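You operate a simulated robot arm through the tools that you are given. There is no shell and no other tool. Be economical: measure what you need, move in short steps, check, and stop when the job is done.

You run a simulated robot arm. Do the job below in one go: nothing can be reset, and whatever is moved stays where it is left.

## Task
Stack the little brown sack on the other and send the small pallet to stop 1.
Fine: stack while the chain drive is still locked off; then free the yellow lock tab, switch on, press the green button.

Only the result counts: the job must be done as asked and must still hold three seconds after the hand-in. Knocking over, shifting, dropping, spilling or breaking anything else fails it.

## Robot
A 6-joint arm with a two-finger parallel gripper, fixed in place. Base frame: the origin is at the foot of the arm, x ahead of it, y to its left, z up. Lengths are in m, angles in rad, forces in N, time in s.
With the tool pointing down near the work surface it reaches from about 0.22 to 0.4 m from the base axis. Its first joint turns from -1.152 to 1.152 rad. Payload 2.9 kg.
The tool frame sits at the grasp point between the pads (the TCP): z along the fingers, y along the line on which they close. The tips reach 0.03 m beyond it. Largest opening 0.11 m; finger width 0.02, thickness 0.01; the body of the gripper, 0.048 by 0.112 m, starts 0.055 m behind the TCP.
Orientation is that of the tool frame in the base frame, as a unit quaternion [x, y, z, w]. With the fingers straight down and closing along the base's y, the tool's x points along the base's -x, its y along +y and its z along -z.

## Interface
- The arm moves only by the tool apply_moves. Its argument "steps" is a list of rows, each an object (a shift or turn left out is 0, a gripper value left out holds the last) with "angular": the turn, a rotation vector about the tool's x, y, z in rad, a list of three; "offset": the shift along the tool's x, y, z in m, a list of three; "hand": the opening, from 0 (shut) to 1 (fully open). In form: [{"angular": [rx, ry, rz], "offset": [dx, dy, dz], "hand": hand}, ...]. A call has 1 to 10 rows; each row shifts and turns the commanded pose from where the row before left it, along the tool's axes as they then stand. A row lasts 0.2 s, in which the tool goes at most 0.05 m and 0.15 rad; a call with a longer step from one row to the next is refused whole, and so is a gripper value outside its range. A pose out of reach is approached as far as the arm can. The call stops where the force on the tool passes 40 N (or 10 N more than at its start, if that is more) or the arm is blocked; 0.2 s more then pass. The fingers move at their own pace (about 0.108 m/s each) and stop on an object; they squeeze with about 40 N. The grip force told is the motor's: it shows also when the fingers shut on nothing. Time passes only in rows, and 0.2 s behind the last, so rows that do not move let the fingers close. The reply holds the time, the measured pose of the TCP, the force on the tool along the base axes, the opening and the grip force, in the units named above and with some noise, and new pictures: "views" is both (left out), scene, wrist or none.
- Cameras (640 x 400 px; columns grow to the right, rows downward): "scene" is fixed at [0.0803, 0.4488, 1.3633]; the picture's right is [-0.64, -0.77, 0.00], its down [-0.58, 0.49, -0.65] and it looks along [0.50, -0.42, -0.76] (base axes); focal length 265 px, centre (320, 200). "wrist" rides on the gripper at [0.072, 0.017, -0.103] in the tool frame; the picture's right is [-0.23, 0.97, 0.00], its down [-0.76, -0.18, -0.62] and it looks along [-0.61, -0.14, 0.78] (tool axes); focal length 222 px, centre (320, 200). There is no depth. A picture from a camera that has moved, and an enlarged one, comes with that camera's place and axes in the base frame and with its lens.
- zoom(camera, box): a new picture of the part [left, top, right, bottom] of that camera's present view, enlarged. No time passes.
- hand_in(): hands the job in; it is judged then, once.

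Go step by step. Nothing tells you positions but the pictures and the camera data: compare them with the known pose of the tool, close in by small moves and look again before you grip or let go. The budget is 120 turns and 170 pictures, counting those below and the enlarged ones. Unless the task says otherwise, let go and move clear before handing in, and close with one line.

The tools are called by a JSON object that holds its "method" and its "body". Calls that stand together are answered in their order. apply_moves: Moves the arm, as the interface text tells. Its arguments: {"type":"object","properties":{"steps":{"type":"array"},"views":{"type":"string","enum":["both","scene","wrist","none"]}},"required":["steps"]} The other tools are called the same way: zoom (camera, box) takes an enlarged picture of a part of a camera's view; hand_in () hands the job in.

At the start:

```text
time_s: 0.0
position: [0.4, 0.2058, 1.108]
tool_rot: [0.0, 1.0, 0.0, 0.0]
contact_force: [-0.2, 0.0, 0.2]
grip_width: 0.1099
grip_force: 0.0
```

scene: 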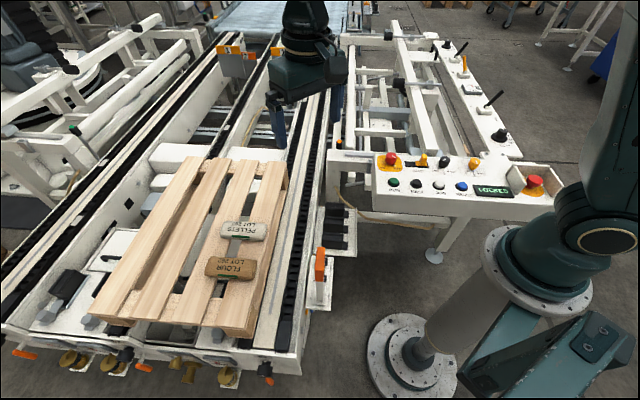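
wrist: 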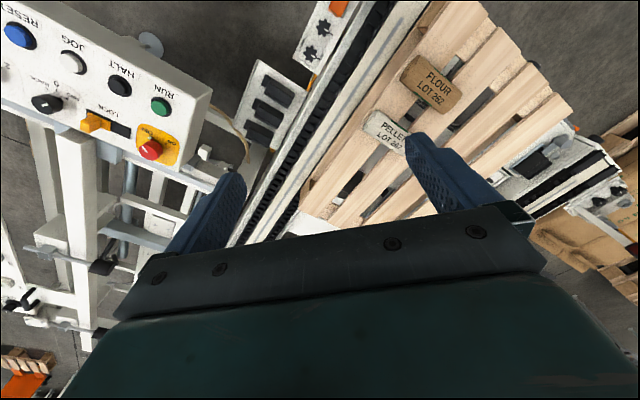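

I see a pallet on a conveyor with two sacks, brown FLOUR and pale PELLETS, and a control panel to its right. Triangulating puts FLOUR at roughly (0.475, 0.424, 0.716); next I look closer at the sacks and the panel.

{"method": "zoom", "body": {"camera": "scene", "box": [360, 130, 560, 230]}}

{"method": "zoom", "body": {"camera": "scene", "box": [180, 200, 300, 290]}}

{"method": "zoom", "body": {"camera": "wrist", "box": [0, 0, 220, 180]}}

{"method": "zoom", "body": {"camera": "wrist", "box": [340, 30, 500, 160]}}

{"method": "zoom", "body": {"camera": "scene", "box": [200, 20, 360, 140]}}

{"method": "zoom", "body": {"camera": "scene", "box": [0, 130, 360, 400]}}

```text
3.20 times, centred on (460, 180) of scene
camera zoom: at [0.0803, 0.4488, 1.3633], right [-0.64, -0.77, 0.0], down [-0.58, 0.49, -0.65], along [0.5, -0.42, -0.76], focal length 848 px, centre (-128, 264)
```

zoom: 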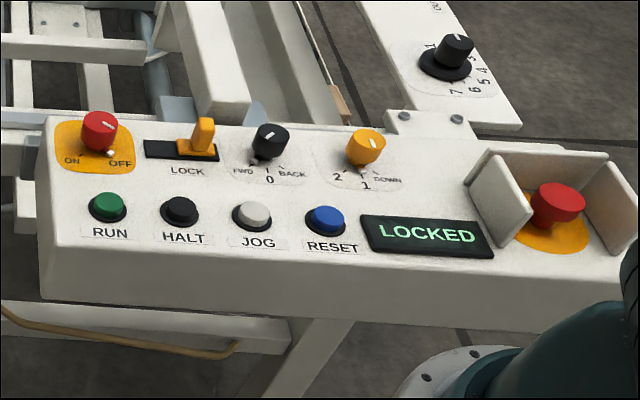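

```text
4.44 times, centred on (240, 245) of scene
camera zoom: at [0.0803, 0.4488, 1.3633], right [-0.64, -0.77, 0.0], down [-0.58, 0.49, -0.65], along [0.5, -0.42, -0.76], focal length 1178 px, centre (676, 0)
```

zoom: 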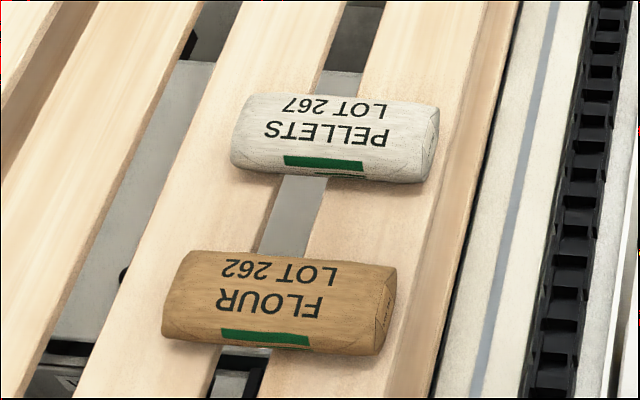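

```text
2.22 times, centred on (110, 90) of wrist
camera zoom: at [0.3274, 0.2235, 1.2115], right [0.23, 0.97, 0.0], down [0.76, -0.18, 0.62], along [0.61, -0.14, -0.78], focal length 494 px, centre (787, 444)
```

zoom: 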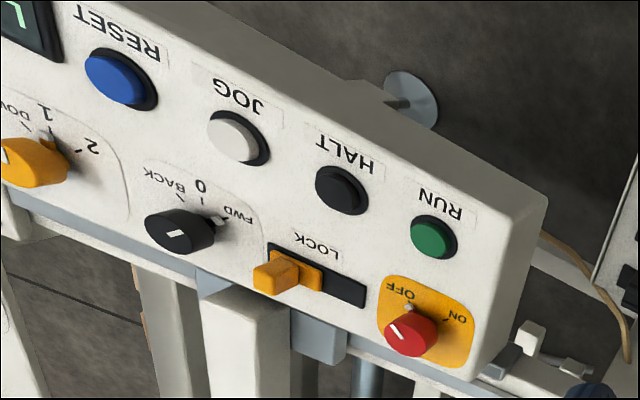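

```text
3.08 times, centred on (420, 95) of wrist
camera zoom: at [0.3274, 0.2235, 1.2115], right [0.23, 0.97, 0.0], down [0.76, -0.18, 0.62], along [0.61, -0.14, -0.78], focal length 684 px, centre (12, 523)
```

zoom: 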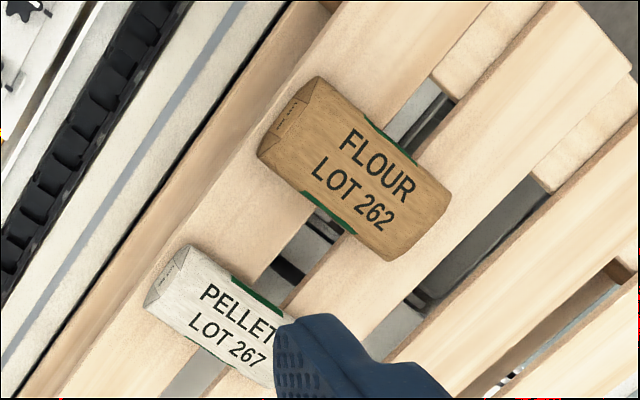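

```text
3.33 times, centred on (280, 80) of scene
camera zoom: at [0.0803, 0.4488, 1.3633], right [-0.64, -0.77, 0.0], down [-0.58, 0.49, -0.65], along [0.5, -0.42, -0.76], focal length 884 px, centre (453, 600)
```

zoom: 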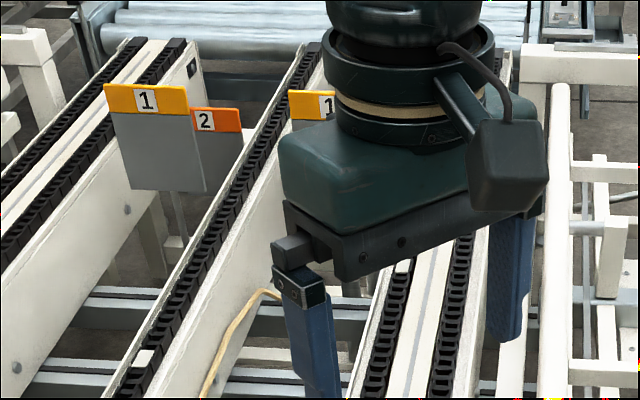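

```text
1.48 times, centred on (180, 265) of scene
camera zoom: at [0.0803, 0.4488, 1.3633], right [-0.64, -0.77, 0.0], down [-0.58, 0.49, -0.65], along [0.5, -0.42, -0.76], focal length 393 px, centre (527, 104)
```

zoom: 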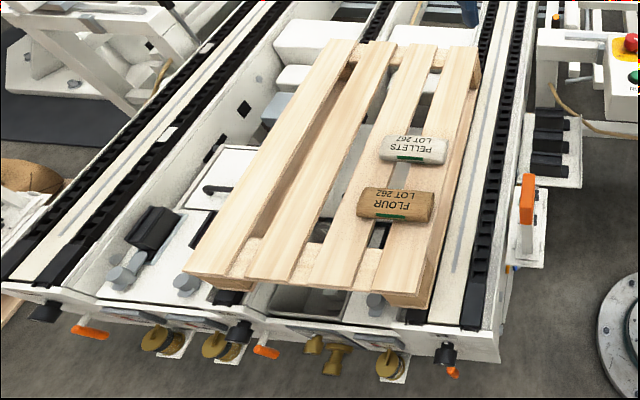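

The panel has a lock slider (tab), a red ON/OFF rotary, a FWD/0/BACK selector, a 2/1/DOWN stop selector and a green RUN button. I check the current knob settings more closely.

{"method": "zoom", "body": {"camera": "scene", "box": [376, 150, 440, 190]}}

{"method": "zoom", "body": {"camera": "scene", "box": [426, 150, 490, 190]}}

{"method": "zoom", "body": {"camera": "wrist", "box": [0, 80, 100, 142]}}

```text
10.00 times, centred on (408, 170) of scene
camera zoom: at [0.0803, 0.4488, 1.3633], right [-0.64, -0.77, 0.0], down [-0.58, 0.49, -0.65], along [0.5, -0.42, -0.76], focal length 2651 px, centre (-560, 500)
```

zoom: 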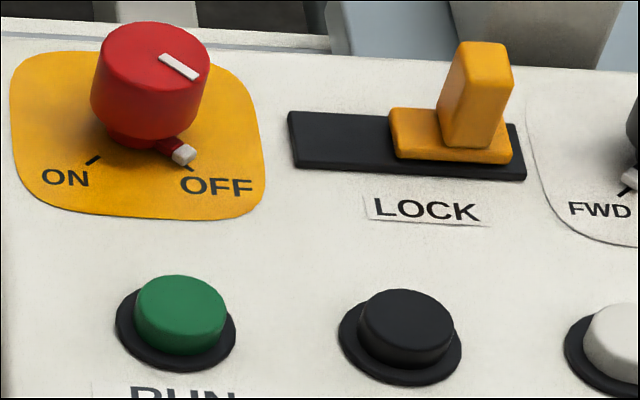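

```text
10.00 times, centred on (458, 170) of scene
camera zoom: at [0.0803, 0.4488, 1.3633], right [-0.64, -0.77, 0.0], down [-0.58, 0.49, -0.65], along [0.5, -0.42, -0.76], focal length 2651 px, centre (-1060, 500)
```

zoom: 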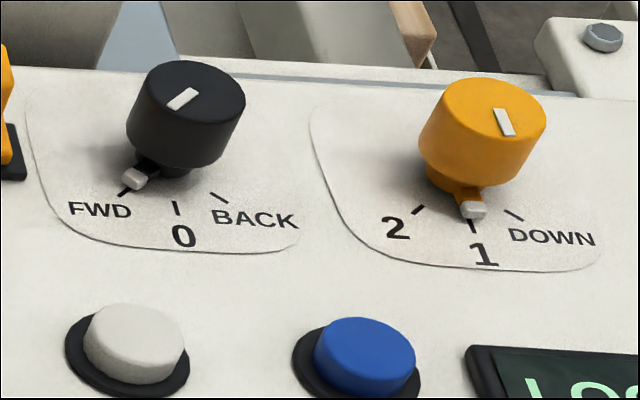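

```text
6.40 times, centred on (50, 111) of wrist
camera zoom: at [0.3274, 0.2235, 1.2115], right [0.23, 0.97, 0.0], down [0.76, -0.18, 0.62], along [0.61, -0.14, -0.78], focal length 1422 px, centre (2048, 770)
```

zoom: 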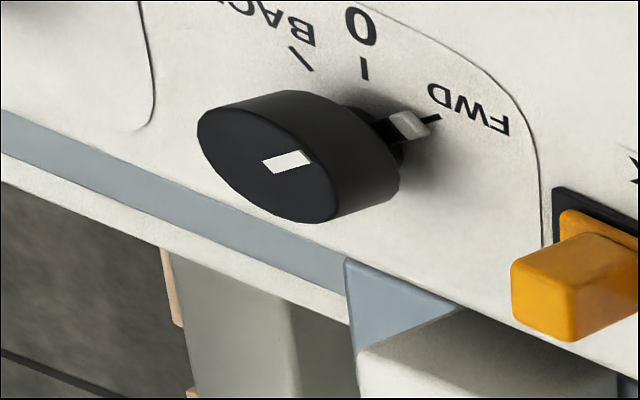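

Both selectors are already at FWD and 1, so those stay untouched. The sacks lie parallel at about 44° from x: FLOUR at (0.478, 0.420), top about 0.725, and PELLETS at (0.555, 0.338). I turn the hand to match and move above FLOUR.

{"method": "apply_moves", "body": {"steps": [{"angular": [0, 0, -0.1272]}, {"angular": [0, 0, -0.1272]}, {"angular": [0, 0, -0.1272]}, {"angular": [0, 0, -0.1272]}, {"angular": [0, 0, -0.1272]}, {"angular": [0, 0, -0.1272]}], "views": "none"}}

{"method": "apply_moves", "body": {"steps": [{"offset": [-0.0292, 0.0144, 0.0286]}, {"offset": [-0.0292, 0.0144, 0.0286]}, {"offset": [-0.0292, 0.0144, 0.0286]}, {"offset": [-0.0292, 0.0144, 0.0286]}, {"offset": [-0.0292, 0.0144, 0.0286]}, {"offset": [-0.0292, 0.0144, 0.0286]}, {"offset": [-0.0292, 0.0144, 0.0286]}]}}

```text
time_s: 1.4
position: [0.3998, 0.2068, 1.1084]
tool_rot: [-0.374, 0.927, 0.0, 0.0]
contact_force: [-0.3, -0.2, -0.3]
grip_width: 0.1099
grip_force: 0.1
```

```text
time_s: 3.0
position: [0.4767, 0.4193, 0.9099]
tool_rot: [-0.372, 0.928, 0.0, 0.0]
contact_force: [1.1, 0.6, 0.6]
grip_width: 0.1099
grip_force: 0.1
camera wrist: at [0.4133, 0.3819, 1.0122], right [-0.51, 0.86, 0.0], down [0.67, 0.4, 0.62], along [0.54, 0.32, -0.78], focal length 222 px, centre (320, 200)
```

scene: 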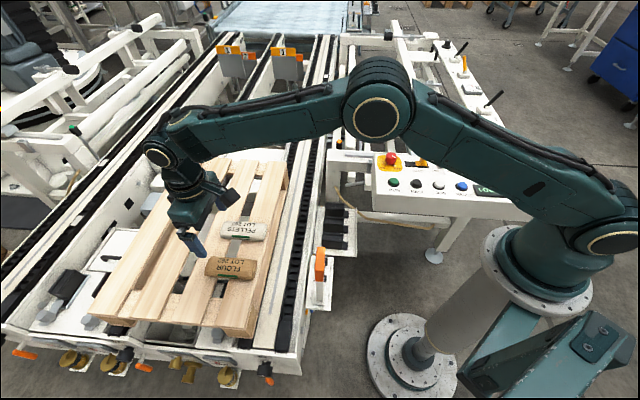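
wrist: 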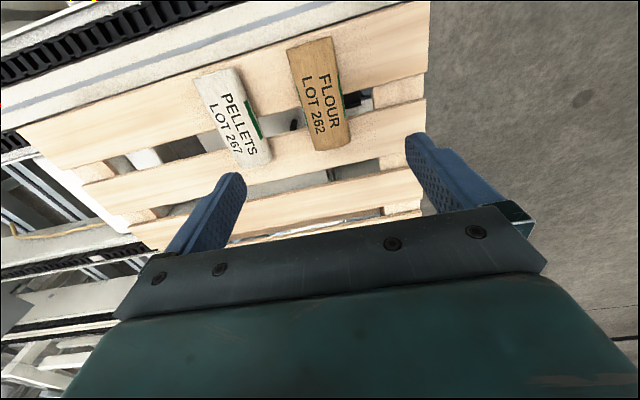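

The hand is over FLOUR and this view confirms its centre near (0.475, 0.418). I zoom in for the exact yaw and the deck height.

{"method": "zoom", "body": {"camera": "wrist", "box": [180, 20, 380, 180]}}

{"method": "zoom", "body": {"camera": "scene", "box": [190, 205, 280, 285]}}

```text
2.50 times, centred on (280, 100) of wrist
camera zoom: at [0.4133, 0.3819, 1.0122], right [-0.51, 0.86, 0.0], down [0.67, 0.4, 0.62], along [0.54, 0.32, -0.78], focal length 555 px, centre (420, 450)
```

zoom: 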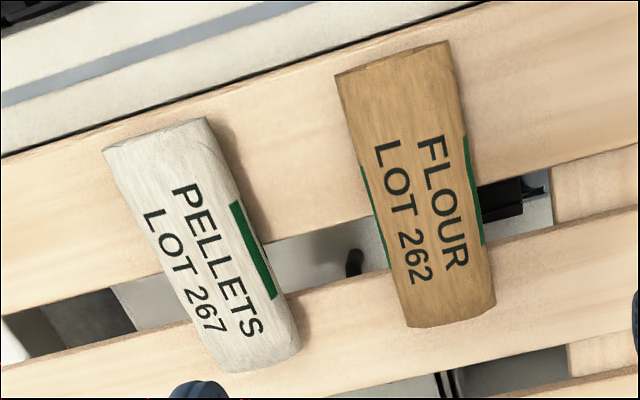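

```text
5.00 times, centred on (235, 245) of scene
camera zoom: at [0.0803, 0.4488, 1.3633], right [-0.64, -0.77, 0.0], down [-0.58, 0.49, -0.65], along [0.5, -0.42, -0.76], focal length 1325 px, centre (745, -25)
```

zoom: 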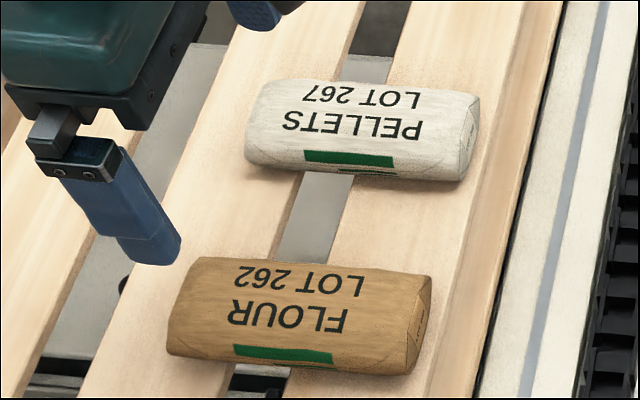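

The sacks are parallel at about 45°, with PELLETS offset (+0.078, −0.082) from FLOUR, and the deck is near 0.68. I descend part way and look again.

{"method": "apply_moves", "body": {"steps": [{"offset": [0, 0, 0.04], "hand": 0.88}, {"offset": [0, 0, 0.04]}, {"offset": [0, 0, 0.04]}, {"offset": [0, 0, 0.02]}]}}

{"method": "zoom", "body": {"camera": "scene", "box": [170, 200, 290, 290]}}

```text
time_s: 4.0
position: [0.4789, 0.4179, 0.768]
tool_rot: [-0.372, 0.928, 0.0, 0.0]
contact_force: [0.0, 0.4, 0.0]
grip_width: 0.0968
grip_force: 0.1
camera wrist: at [0.4143, 0.3806, 0.8719], right [-0.51, 0.86, 0.0], down [0.67, 0.4, 0.62], along [0.54, 0.32, -0.78], focal length 222 px, centre (320, 200)
```

scene: 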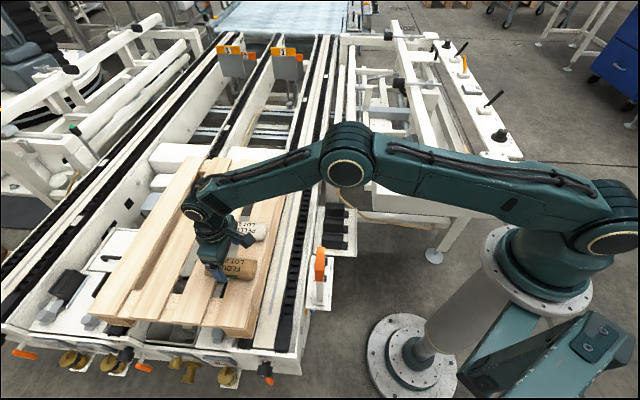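
wrist: 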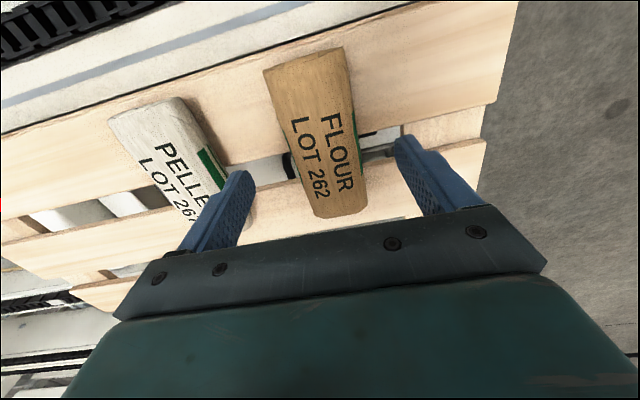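

```text
4.44 times, centred on (230, 245) of scene
camera zoom: at [0.0803, 0.4489, 1.3633], right [-0.64, -0.77, 0.0], down [-0.58, 0.49, -0.65], along [0.5, -0.42, -0.76], focal length 1178 px, centre (720, 0)
```

zoom: 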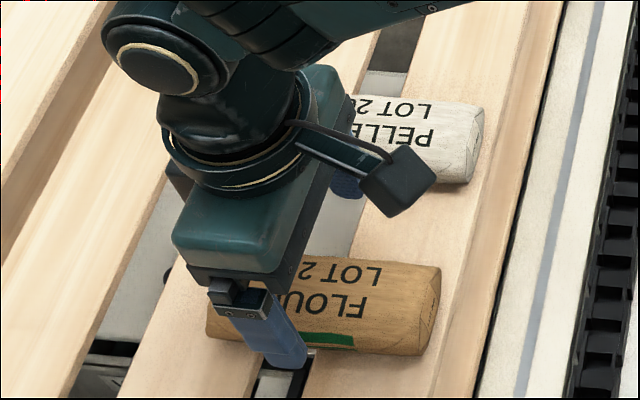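

FLOUR is centred between the fingers, and the deck works out at about 0.681. I lower to TCP z ≈ 0.718, so the tips stay just above the deck, and then close.

{"method": "apply_moves", "body": {"steps": [{"offset": [-0.003, 0.003, 0.02]}, {"offset": [0, 0, 0.02]}, {"offset": [0, 0, 0.01]}, {}]}}

{"method": "zoom", "body": {"camera": "wrist", "box": [160, 80, 480, 280]}}

```text
time_s: 5.0
position: [0.4795, 0.4269, 0.7173]
tool_rot: [-0.372, 0.928, 0.0, 0.0]
contact_force: [0.0, 0.3, 0.3]
grip_width: 0.097
grip_force: 0.1
camera wrist: at [0.4145, 0.3875, 0.8204], right [-0.51, 0.86, 0.0], down [0.67, 0.4, 0.62], along [0.54, 0.32, -0.78], focal length 222 px, centre (320, 200)
```

scene: 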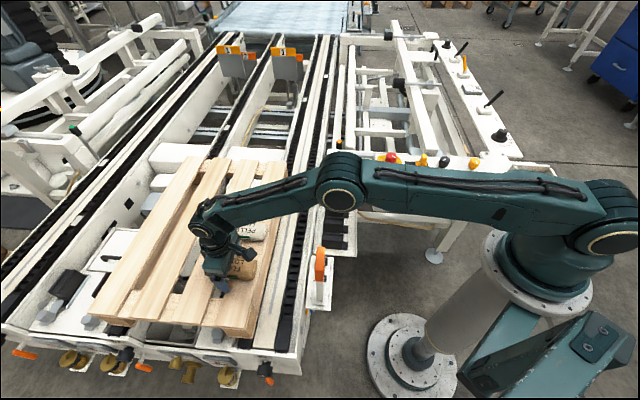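
wrist: 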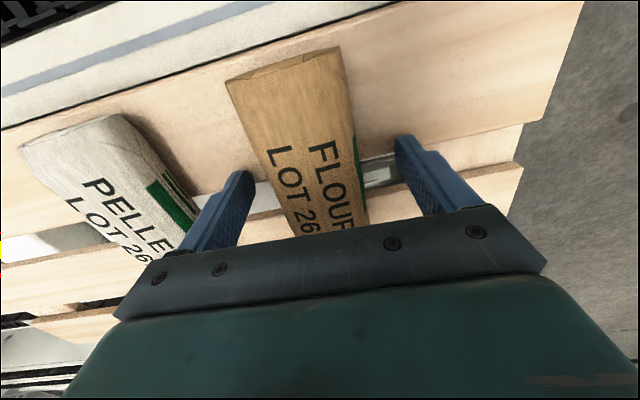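

```text
2.00 times, centred on (320, 180) of wrist
camera zoom: at [0.4145, 0.3875, 0.8204], right [-0.51, 0.86, 0.0], down [0.67, 0.4, 0.62], along [0.54, 0.32, -0.78], focal length 444 px, centre (320, 240)
```

zoom: 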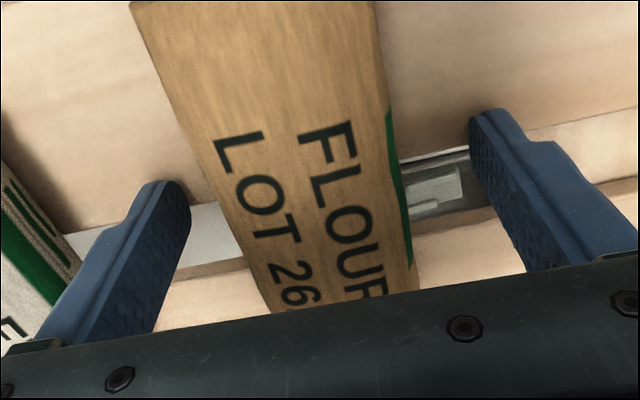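

The fingers straddle FLOUR with good alignment and clear of PELLETS. I close the grip.

{"method": "apply_moves", "body": {"steps": [{"hand": 0.6}, {"hand": 0.3}, {"hand": 0.3}, {"hand": 0.3}], "views": "wrist"}}

```text
time_s: 6.0
position: [0.4789, 0.4253, 0.7173]
tool_rot: [-0.372, 0.928, 0.0, 0.0]
contact_force: [1.1, -0.1, 0.7]
grip_width: 0.0546
grip_force: 40.0
camera wrist: at [0.4145, 0.3874, 0.8207], right [-0.51, 0.86, 0.0], down [0.67, 0.4, 0.62], along [0.54, 0.32, -0.78], focal length 222 px, centre (320, 200)
```

wrist: 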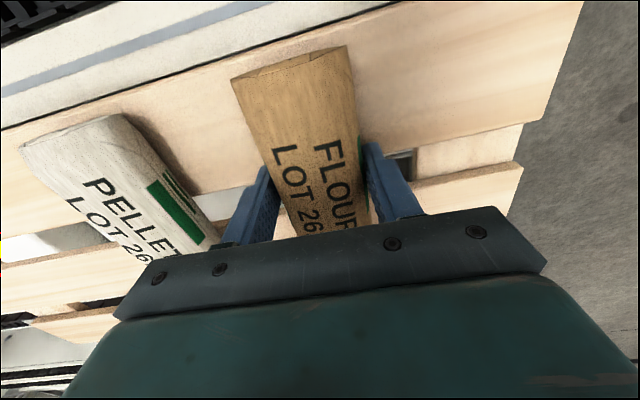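

Gripped at 0.055 m width. I lift straight up and look.

{"method": "apply_moves", "body": {"steps": [{"offset": [0, 0, -0.02]}, {"offset": [0, 0, -0.03]}, {"offset": [0, 0, -0.03]}, {"offset": [0, 0, -0.01]}, {}]}}

```text
time_s: 7.2
position: [0.4791, 0.4235, 0.8076]
tool_rot: [-0.372, 0.928, 0.0, 0.0]
contact_force: [0.1, 1.2, -2.3]
grip_width: 0.0543
grip_force: 40.0
camera wrist: at [0.4146, 0.387, 0.911], right [-0.51, 0.86, 0.0], down [0.67, 0.4, 0.62], along [0.54, 0.32, -0.78], focal length 222 px, centre (320, 200)
```

scene: 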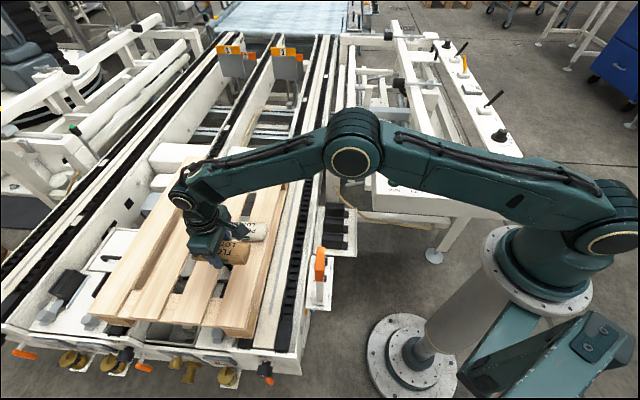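
wrist: 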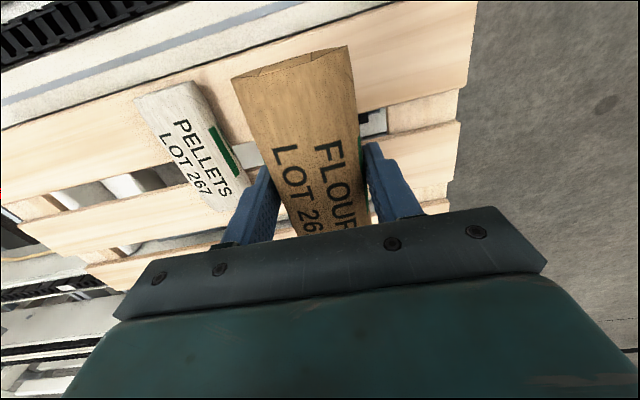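

FLOUR is held with its bottom near z 0.77, well above PELLETS' top at 0.725. I move sideways about 0.116 m to bring it over PELLETS.

{"method": "apply_moves", "body": {"steps": [{"offset": [0, -0.02, -0.005]}, {"offset": [0, -0.032, 0]}, {"offset": [0, -0.032, 0]}, {"offset": [0, -0.032, 0]}, {}]}}

{"method": "zoom", "body": {"camera": "scene", "box": [180, 180, 300, 270]}}

{"method": "zoom", "body": {"camera": "wrist", "box": [180, 20, 420, 240]}}

```text
time_s: 8.4
position: [0.5578, 0.341, 0.8119]
tool_rot: [-0.373, 0.928, 0.0, 0.0]
contact_force: [0.3, -0.7, -1.1]
grip_width: 0.0546
grip_force: 40.2
camera wrist: at [0.494, 0.3031, 0.9155], right [-0.51, 0.86, 0.0], down [0.67, 0.4, 0.62], along [0.54, 0.32, -0.78], focal length 222 px, centre (320, 200)
```

scene: 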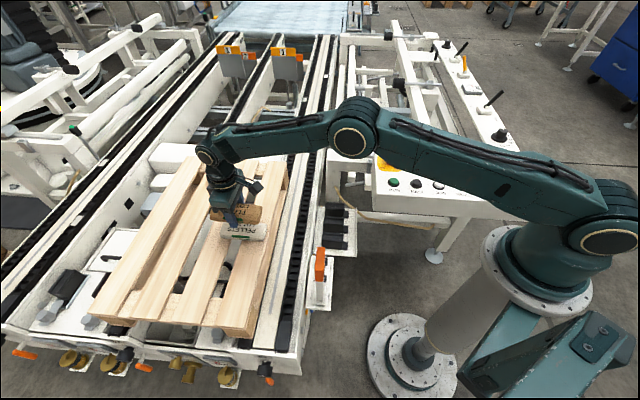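
wrist: 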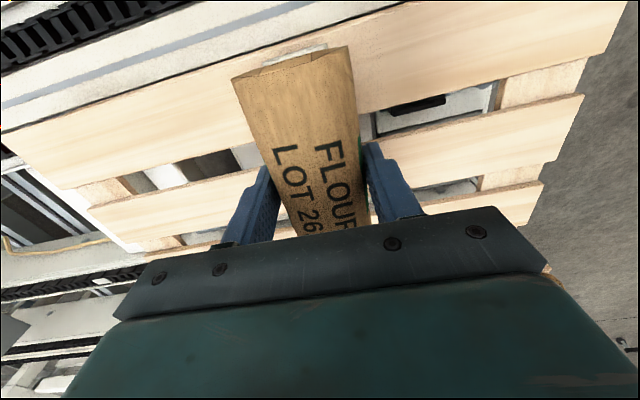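

```text
4.44 times, centred on (240, 225) of scene
camera zoom: at [0.0804, 0.4489, 1.3633], right [-0.64, -0.77, 0.0], down [-0.58, 0.49, -0.65], along [0.5, -0.42, -0.76], focal length 1178 px, centre (676, 89)
```

zoom: 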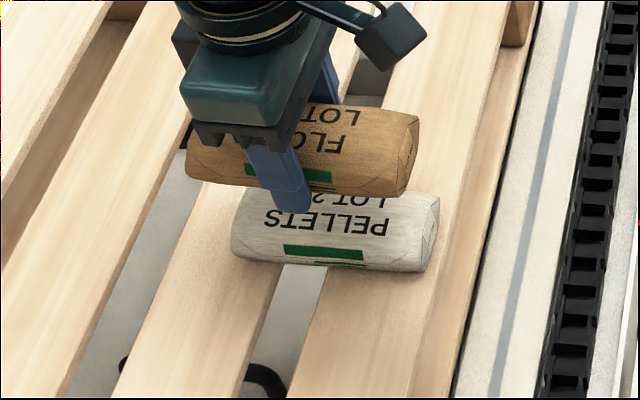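

```text
1.82 times, centred on (300, 130) of wrist
camera zoom: at [0.494, 0.3031, 0.9155], right [-0.51, 0.86, 0.0], down [0.67, 0.4, 0.62], along [0.54, 0.32, -0.78], focal length 404 px, centre (356, 327)
```

zoom: 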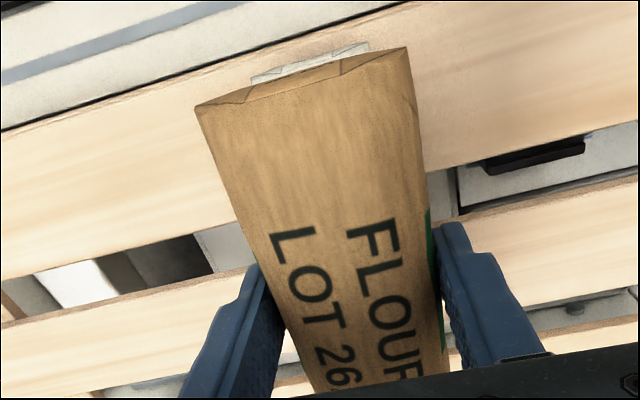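

FLOUR is nearly above PELLETS. Both cameras show a correction of about −6 mm in tool y and −3.5 mm in tool x. I apply it and lower to just above contact.

{"method": "apply_moves", "body": {"steps": [{"offset": [-0.0035, -0.0055, 0.0]}, {"offset": [0, 0, 0.02]}, {"offset": [0, 0, 0.015]}, {}]}}

{"method": "zoom", "body": {"camera": "scene", "box": [180, 180, 300, 270]}}

{"method": "zoom", "body": {"camera": "wrist", "box": [180, 20, 420, 240]}}

```text
time_s: 9.4
position: [0.5636, 0.3398, 0.7775]
tool_rot: [-0.372, 0.928, 0.0, 0.0]
contact_force: [-0.5, -0.7, -1.4]
grip_width: 0.0546
grip_force: 39.4
camera wrist: at [0.4995, 0.3025, 0.8805], right [-0.51, 0.86, 0.0], down [0.67, 0.4, 0.62], along [0.54, 0.32, -0.78], focal length 222 px, centre (320, 200)
```

scene: 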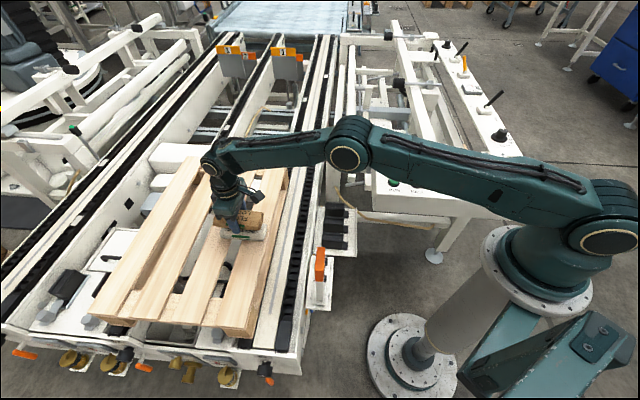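
wrist: 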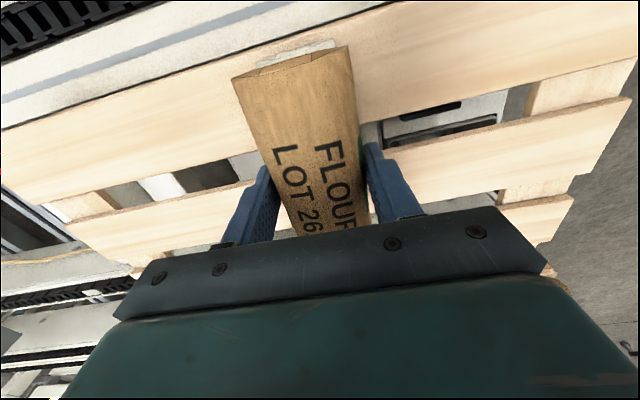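

```text
4.44 times, centred on (240, 225) of scene
camera zoom: at [0.0804, 0.4489, 1.3633], right [-0.64, -0.77, 0.0], down [-0.58, 0.49, -0.65], along [0.5, -0.42, -0.76], focal length 1178 px, centre (676, 89)
```

zoom: 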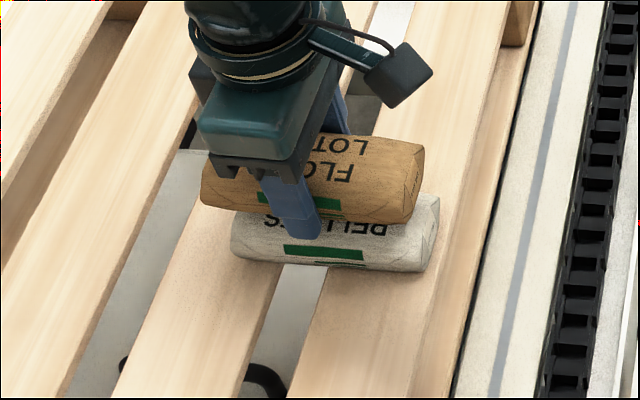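

```text
1.82 times, centred on (300, 130) of wrist
camera zoom: at [0.4995, 0.3025, 0.8805], right [-0.51, 0.86, 0.0], down [0.67, 0.4, 0.62], along [0.54, 0.32, -0.78], focal length 404 px, centre (356, 327)
```

zoom: 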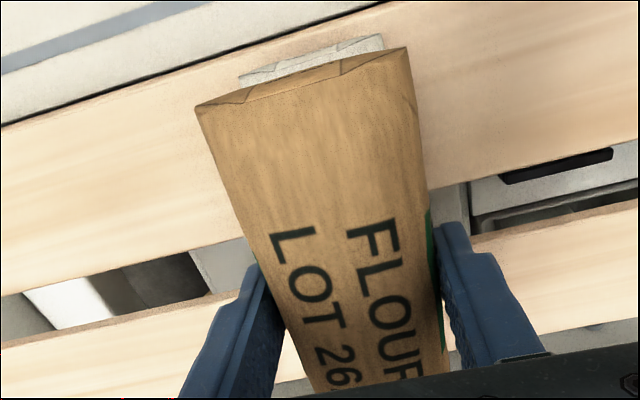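

Only about 3.5 mm in tool y remains. I correct that and creep down towards contact.

{"method": "apply_moves", "body": {"steps": [{"offset": [0, -0.0037, 0.0]}, {"offset": [0, 0, 0.008]}, {"offset": [0, 0, 0.003]}, {}], "views": "none"}}

{"method": "zoom", "body": {"camera": "scene", "box": [200, 190, 280, 250]}}

```text
time_s: 10.4
position: [0.5658, 0.3371, 0.7672]
tool_rot: [-0.372, 0.928, 0.001, 0.0]
contact_force: [-0.5, -0.8, -2.2]
grip_width: 0.0547
grip_force: 39.9
```

```text
6.67 times, centred on (240, 220) of scene
camera zoom: at [0.0804, 0.4489, 1.3633], right [-0.64, -0.77, 0.0], down [-0.58, 0.49, -0.65], along [0.5, -0.42, -0.76], focal length 1767 px, centre (853, 67)
```

zoom: 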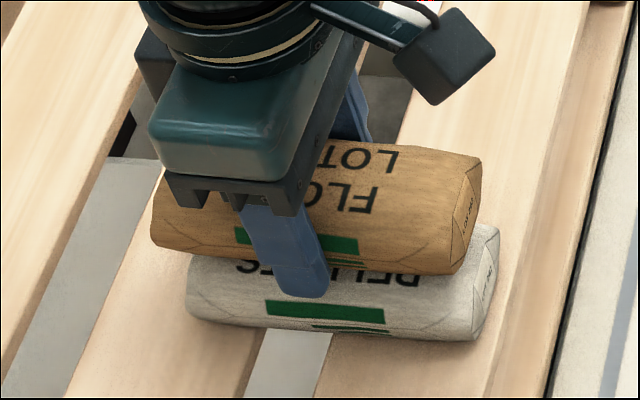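

It is still hanging free, with no contact force. I keep lowering in 2–3 mm steps.

{"method": "apply_moves", "body": {"steps": [{"offset": [0, 0, 0.002]}, {"offset": [0, 0, 0.002]}, {}], "views": "none"}}

{"method": "apply_moves", "body": {"steps": [{"offset": [0, 0, 0.002]}, {}], "views": "none"}}

{"method": "zoom", "body": {"camera": "scene", "box": [200, 190, 280, 250]}}

```text
time_s: 11.2
position: [0.5678, 0.3382, 0.7631]
tool_rot: [-0.372, 0.928, 0.001, 0.0]
contact_force: [1.5, -0.1, -1.3]
grip_width: 0.0545
grip_force: 39.5
```

```text
time_s: 11.8
position: [0.5678, 0.3366, 0.7614]
tool_rot: [-0.372, 0.928, 0.001, 0.0]
contact_force: [-0.2, 0.7, -1.9]
grip_width: 0.0545
grip_force: 40.0
```

```text
6.67 times, centred on (240, 220) of scene
camera zoom: at [0.0804, 0.4489, 1.3633], right [-0.64, -0.77, 0.0], down [-0.58, 0.49, -0.65], along [0.5, -0.42, -0.76], focal length 1767 px, centre (853, 67)
```

zoom: 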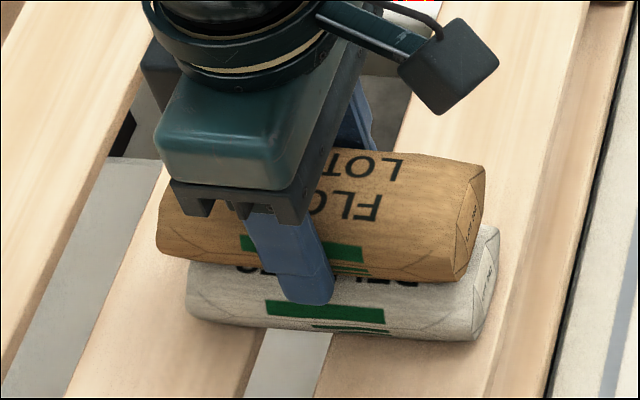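

The gap looks like about 4 mm. I keep creeping.

{"method": "apply_moves", "body": {"steps": [{"offset": [0, 0, 0.002]}, {}], "views": "none"}}

{"method": "apply_moves", "body": {"steps": [{"offset": [0, 0, 0.0015]}, {}], "views": "none"}}

{"method": "zoom", "body": {"camera": "scene", "box": [200, 190, 280, 250]}}

{"method": "zoom", "body": {"camera": "wrist", "box": [180, 20, 420, 240]}}

```text
time_s: 12.4
position: [0.5672, 0.336, 0.7597]
tool_rot: [-0.372, 0.928, 0.0, 0.0]
contact_force: [-0.1, -0.5, -1.1]
grip_width: 0.0546
grip_force: 40.4
```

```text
time_s: 13.0
position: [0.5676, 0.3365, 0.758]
tool_rot: [-0.372, 0.928, 0.0, -0.001]
contact_force: [-0.6, 1.0, -2.2]
grip_width: 0.0544
grip_force: 39.9
```

```text
6.67 times, centred on (240, 220) of scene
camera zoom: at [0.0804, 0.4489, 1.3633], right [-0.64, -0.77, 0.0], down [-0.58, 0.49, -0.65], along [0.5, -0.42, -0.76], focal length 1767 px, centre (853, 67)
```

zoom: 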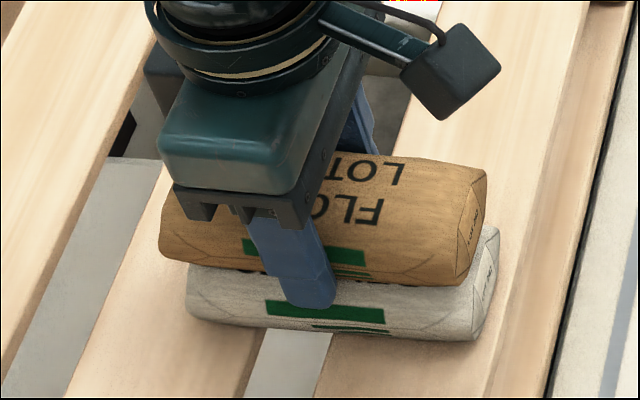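

```text
1.82 times, centred on (300, 130) of wrist
camera zoom: at [0.5028, 0.299, 0.8612], right [-0.51, 0.86, 0.0], down [0.67, 0.4, 0.62], along [0.54, 0.32, -0.78], focal length 404 px, centre (356, 327)
```

zoom: 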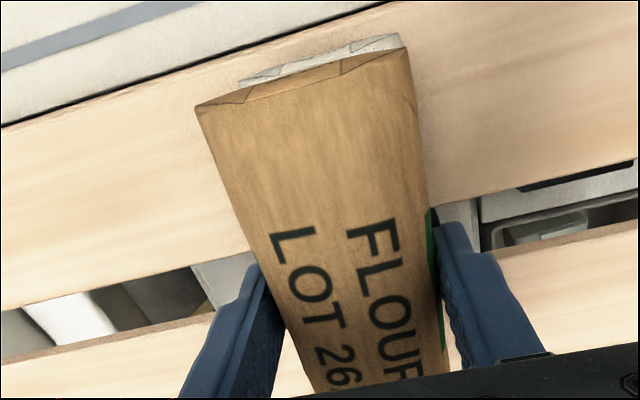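

Alignment is within 1–2 mm in both views. I keep creeping until the force shows contact.

{"method": "apply_moves", "body": {"steps": [{"offset": [0, 0, 0.0015]}, {}], "views": "none"}}

{"method": "apply_moves", "body": {"steps": [{"offset": [0, 0, 0.0015]}, {}], "views": "none"}}

{"method": "zoom", "body": {"camera": "scene", "box": [200, 190, 280, 250]}}

```text
time_s: 13.6
position: [0.5685, 0.3367, 0.7581]
tool_rot: [-0.371, 0.929, 0.0, 0.001]
contact_force: [1.0, 1.6, 4.3]
grip_width: 0.0543
grip_force: 39.8
```

```text
time_s: 14.2
position: [0.5677, 0.3367, 0.7565]
tool_rot: [-0.372, 0.928, 0.0, 0.002]
contact_force: [0.5, -3.5, 19.8]
grip_width: 0.0549
grip_force: 40.1
```

```text
6.67 times, centred on (240, 220) of scene
camera zoom: at [0.08, 0.4486, 1.3634], right [-0.64, -0.77, 0.0], down [-0.58, 0.49, -0.65], along [0.5, -0.42, -0.76], focal length 1767 px, centre (853, 67)
```

zoom: 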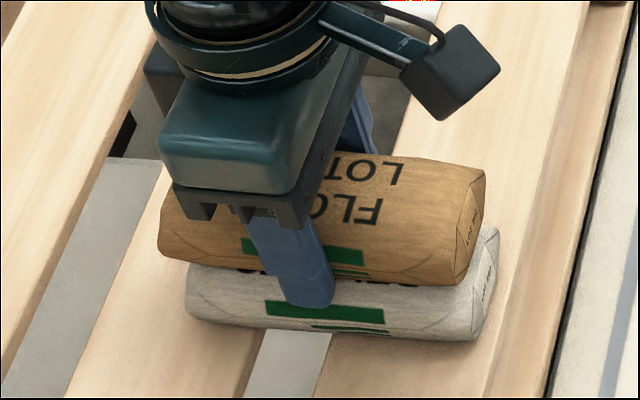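

There is contact: about 20 N at TCP z 0.757, which fits a 4 cm sack. I ease off 1.5 mm and open gently.

{"method": "apply_moves", "body": {"steps": [{"offset": [0, 0, -0.0015]}, {"hand": 0.55}, {"hand": 0.65}, {"hand": 0.75}, {"hand": 0.85}, {}]}}

{"method": "zoom", "body": {"camera": "scene", "box": [200, 190, 280, 250]}}

```text
time_s: 15.6
position: [0.5663, 0.3357, 0.7556]
tool_rot: [-0.372, 0.928, 0.0, 0.0]
contact_force: [0.5, -0.8, -0.2]
grip_width: 0.0935
grip_force: 0.0
camera wrist: at [0.5029, 0.299, 0.8591], right [-0.51, 0.86, 0.0], down [0.67, 0.4, 0.62], along [0.54, 0.32, -0.78], focal length 222 px, centre (320, 200)
```

scene: 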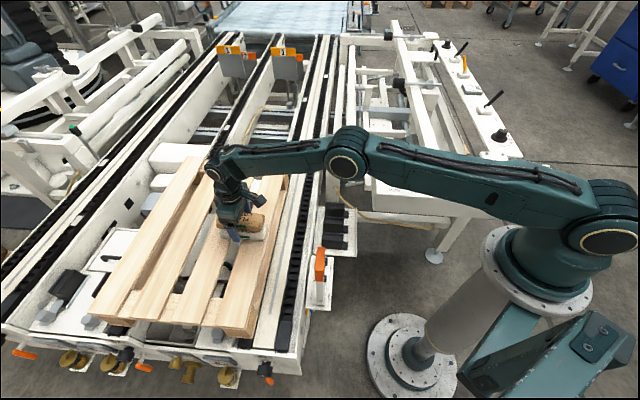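
wrist: 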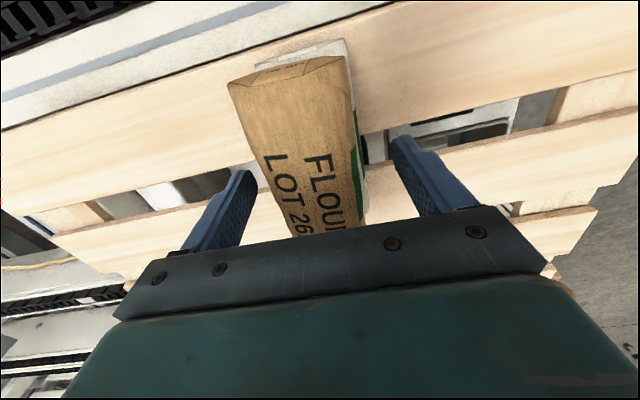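

```text
6.67 times, centred on (240, 220) of scene
camera zoom: at [0.0803, 0.4488, 1.3633], right [-0.64, -0.77, 0.0], down [-0.58, 0.49, -0.65], along [0.5, -0.42, -0.76], focal length 1767 px, centre (853, 67)
```

zoom: 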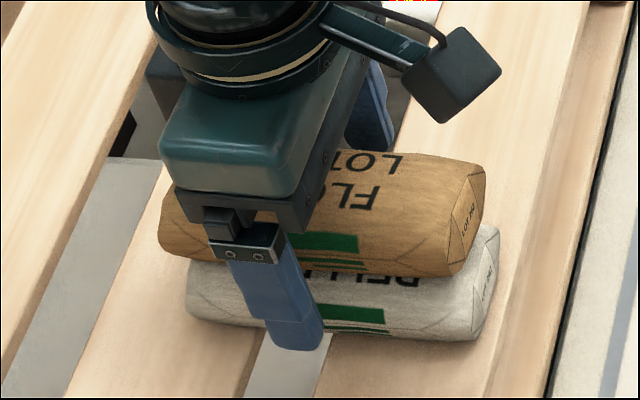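

Released: FLOUR rests on PELLETS, perhaps slightly rolled. I rise straight up and inspect the stack.

{"method": "apply_moves", "body": {"steps": [{"offset": [0, 0, -0.02]}, {"offset": [0, 0, -0.04]}, {"offset": [0, 0, -0.045]}, {"offset": [0, 0, -0.045]}, {"offset": [0, 0, -0.04]}, {}]}}

{"method": "zoom", "body": {"camera": "wrist", "box": [220, 20, 420, 160]}}

{"method": "zoom", "body": {"camera": "scene", "box": [200, 190, 280, 250]}}

```text
time_s: 17.0
position: [0.5675, 0.3383, 0.9447]
tool_rot: [-0.373, 0.928, 0.0, 0.0]
contact_force: [-0.2, 0.6, 0.6]
grip_width: 0.0934
grip_force: 0.1
camera wrist: at [0.5027, 0.3009, 1.0481], right [-0.51, 0.86, 0.0], down [0.67, 0.4, 0.62], along [0.54, 0.32, -0.78], focal length 222 px, centre (320, 200)
```

scene: 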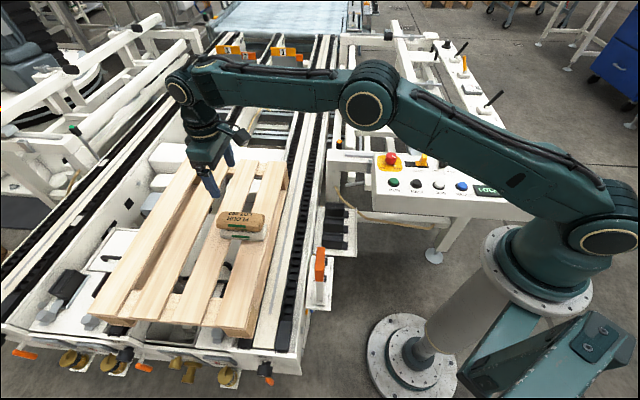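
wrist: 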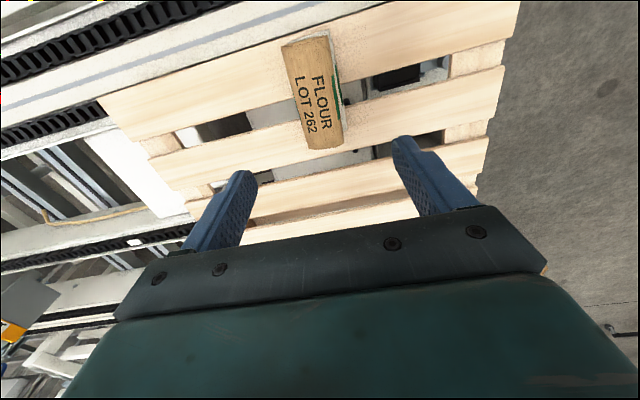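

```text
2.86 times, centred on (320, 90) of wrist
camera zoom: at [0.5027, 0.3009, 1.0481], right [-0.51, 0.86, 0.0], down [0.67, 0.4, 0.62], along [0.54, 0.32, -0.78], focal length 635 px, centre (320, 514)
```

zoom: 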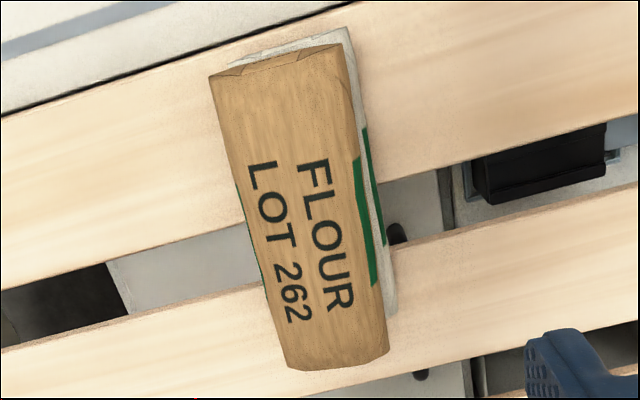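

```text
6.67 times, centred on (240, 220) of scene
camera zoom: at [0.0803, 0.4488, 1.3633], right [-0.64, -0.77, 0.0], down [-0.58, 0.49, -0.65], along [0.5, -0.42, -0.76], focal length 1767 px, centre (853, 67)
```

zoom: 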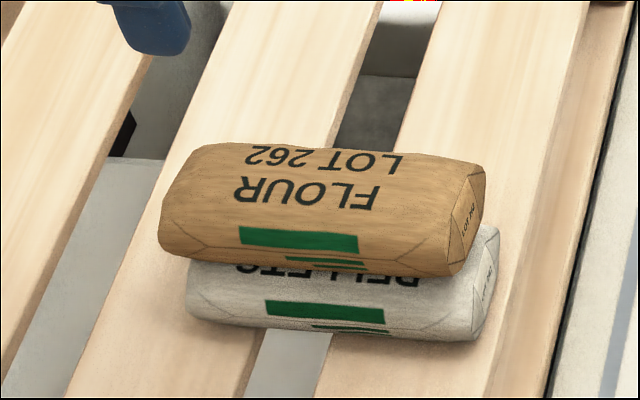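

FLOUR sits on PELLETS but looks rolled a bit about its long axis. I zoom closer to judge how secure it is before starting any drive.

{"method": "zoom", "body": {"camera": "scene", "box": [244, 206, 276, 238]}}

{"method": "zoom", "body": {"camera": "scene", "box": [214, 206, 246, 238]}}

```text
12.50 times, centred on (260, 222) of scene
camera zoom: at [0.0803, 0.4488, 1.3633], right [-0.64, -0.77, 0.0], down [-0.58, 0.49, -0.65], along [0.5, -0.42, -0.76], focal length 3313 px, centre (1070, -75)
```

zoom: 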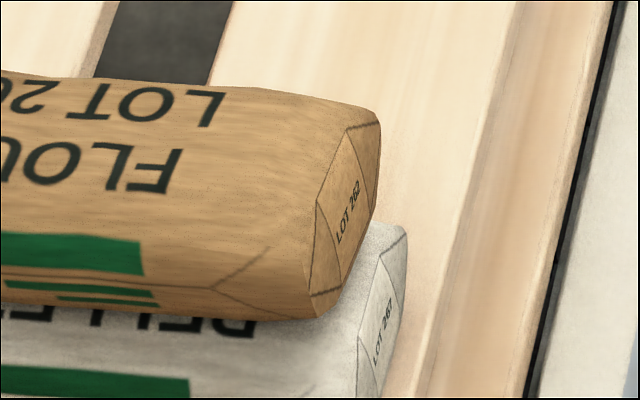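

```text
12.50 times, centred on (230, 222) of scene
camera zoom: at [0.0803, 0.4488, 1.3633], right [-0.64, -0.77, 0.0], down [-0.58, 0.49, -0.65], along [0.5, -0.42, -0.76], focal length 3313 px, centre (1445, -75)
```

zoom: 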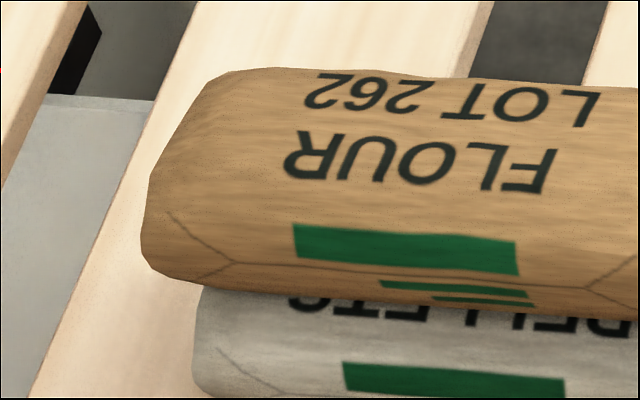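

FLOUR sits about 4–5 mm off towards −tool y and is rolled roughly 10°. I'll regrip it at the same height to square it up, shift it back and set it down more gently.

{"method": "apply_moves", "body": {"steps": [{"offset": [0, 0, 0.045]}, {"offset": [0, 0, 0.045]}, {"offset": [0, 0, 0.045]}, {"offset": [0, 0, 0.035]}, {"offset": [0, 0, 0.017]}, {}], "views": "wrist"}}

{"method": "zoom", "body": {"camera": "scene", "box": [200, 190, 280, 250]}}

```text
time_s: 18.4
position: [0.5672, 0.339, 0.7579]
tool_rot: [-0.372, 0.928, 0.0, 0.0]
contact_force: [0.6, 0.4, -0.4]
grip_width: 0.0934
grip_force: 0.0
camera wrist: at [0.5039, 0.3012, 0.8615], right [-0.51, 0.86, 0.0], down [0.67, 0.4, 0.62], along [0.54, 0.32, -0.78], focal length 222 px, centre (320, 200)
```

wrist: 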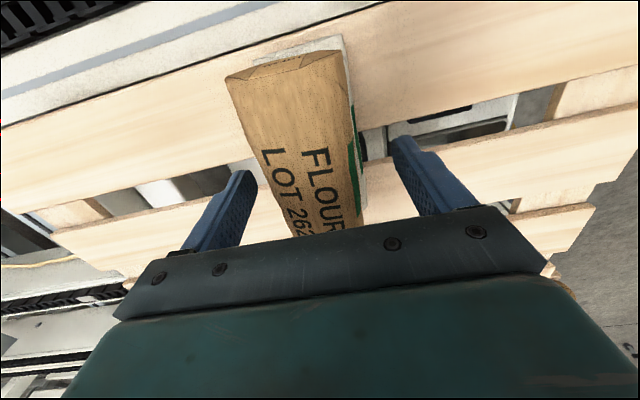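

```text
6.67 times, centred on (240, 220) of scene
camera zoom: at [0.0803, 0.4488, 1.3633], right [-0.64, -0.77, 0.0], down [-0.58, 0.49, -0.65], along [0.5, -0.42, -0.76], focal length 1767 px, centre (853, 67)
```

zoom: 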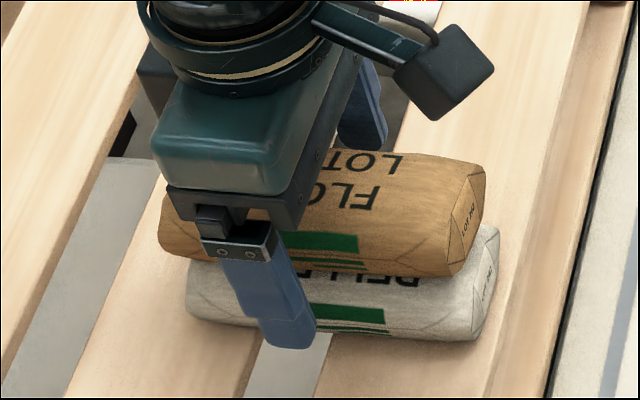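

Now I close to square the sack, and lift slightly.

{"method": "apply_moves", "body": {"steps": [{"hand": 0.6}, {"hand": 0.3}, {"hand": 0.3}, {"hand": 0.3}, {"offset": [0, 0, -0.01]}, {}], "views": "wrist"}}

{"method": "zoom", "body": {"camera": "scene", "box": [200, 190, 280, 250]}}

{"method": "zoom", "body": {"camera": "wrist", "box": [180, 20, 420, 240]}}

{"method": "zoom", "body": {"camera": "scene", "box": [244, 206, 276, 238]}}

```text
time_s: 19.8
position: [0.5687, 0.3371, 0.7689]
tool_rot: [-0.372, 0.928, 0.0, 0.0]
contact_force: [-0.2, -1.1, -2.1]
grip_width: 0.0538
grip_force: 40.1
camera wrist: at [0.504, 0.3002, 0.8712], right [-0.51, 0.86, 0.0], down [0.67, 0.4, 0.62], along [0.54, 0.32, -0.78], focal length 222 px, centre (320, 200)
```

wrist: 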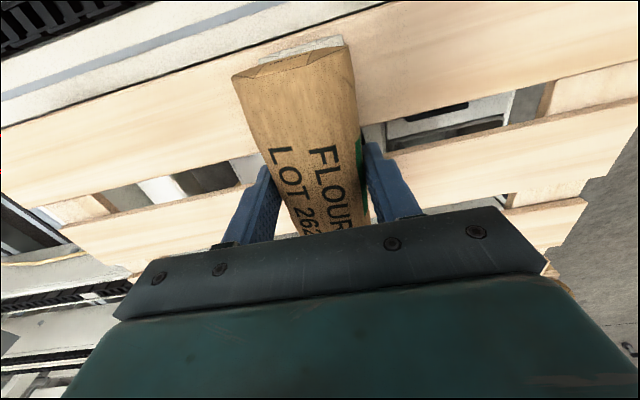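

```text
6.67 times, centred on (240, 220) of scene
camera zoom: at [0.0804, 0.4489, 1.3633], right [-0.64, -0.77, 0.0], down [-0.58, 0.49, -0.65], along [0.5, -0.42, -0.76], focal length 1767 px, centre (853, 67)
```

zoom: 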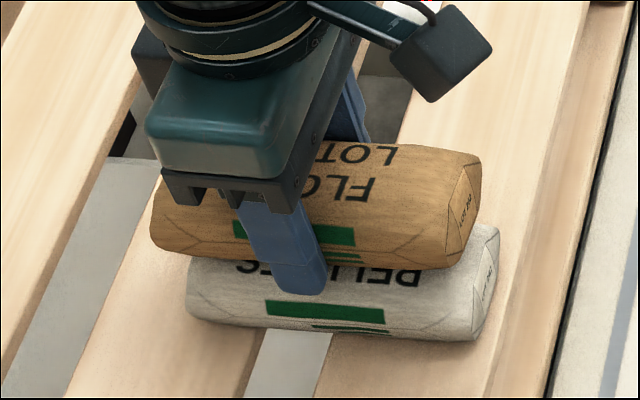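

```text
1.82 times, centred on (300, 130) of wrist
camera zoom: at [0.504, 0.3002, 0.8712], right [-0.51, 0.86, 0.0], down [0.67, 0.4, 0.62], along [0.54, 0.32, -0.78], focal length 404 px, centre (356, 327)
```

zoom: 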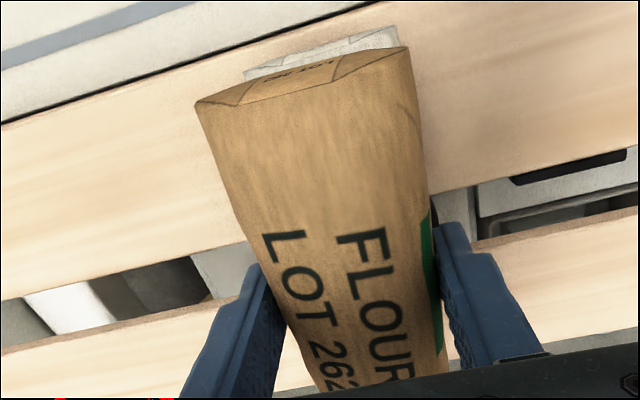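

```text
12.50 times, centred on (260, 222) of scene
camera zoom: at [0.0804, 0.4489, 1.3633], right [-0.64, -0.77, 0.0], down [-0.58, 0.49, -0.65], along [0.5, -0.42, -0.76], focal length 3313 px, centre (1070, -75)
```

zoom: 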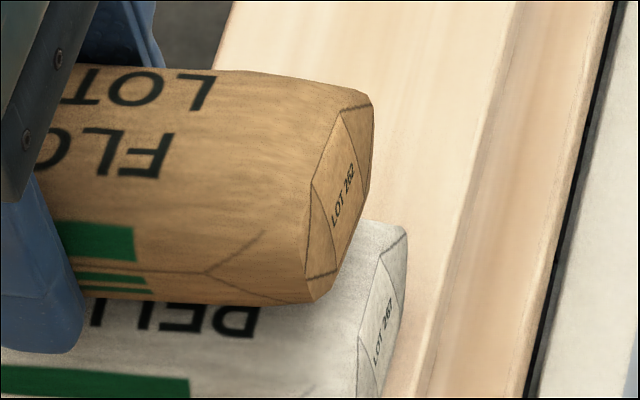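

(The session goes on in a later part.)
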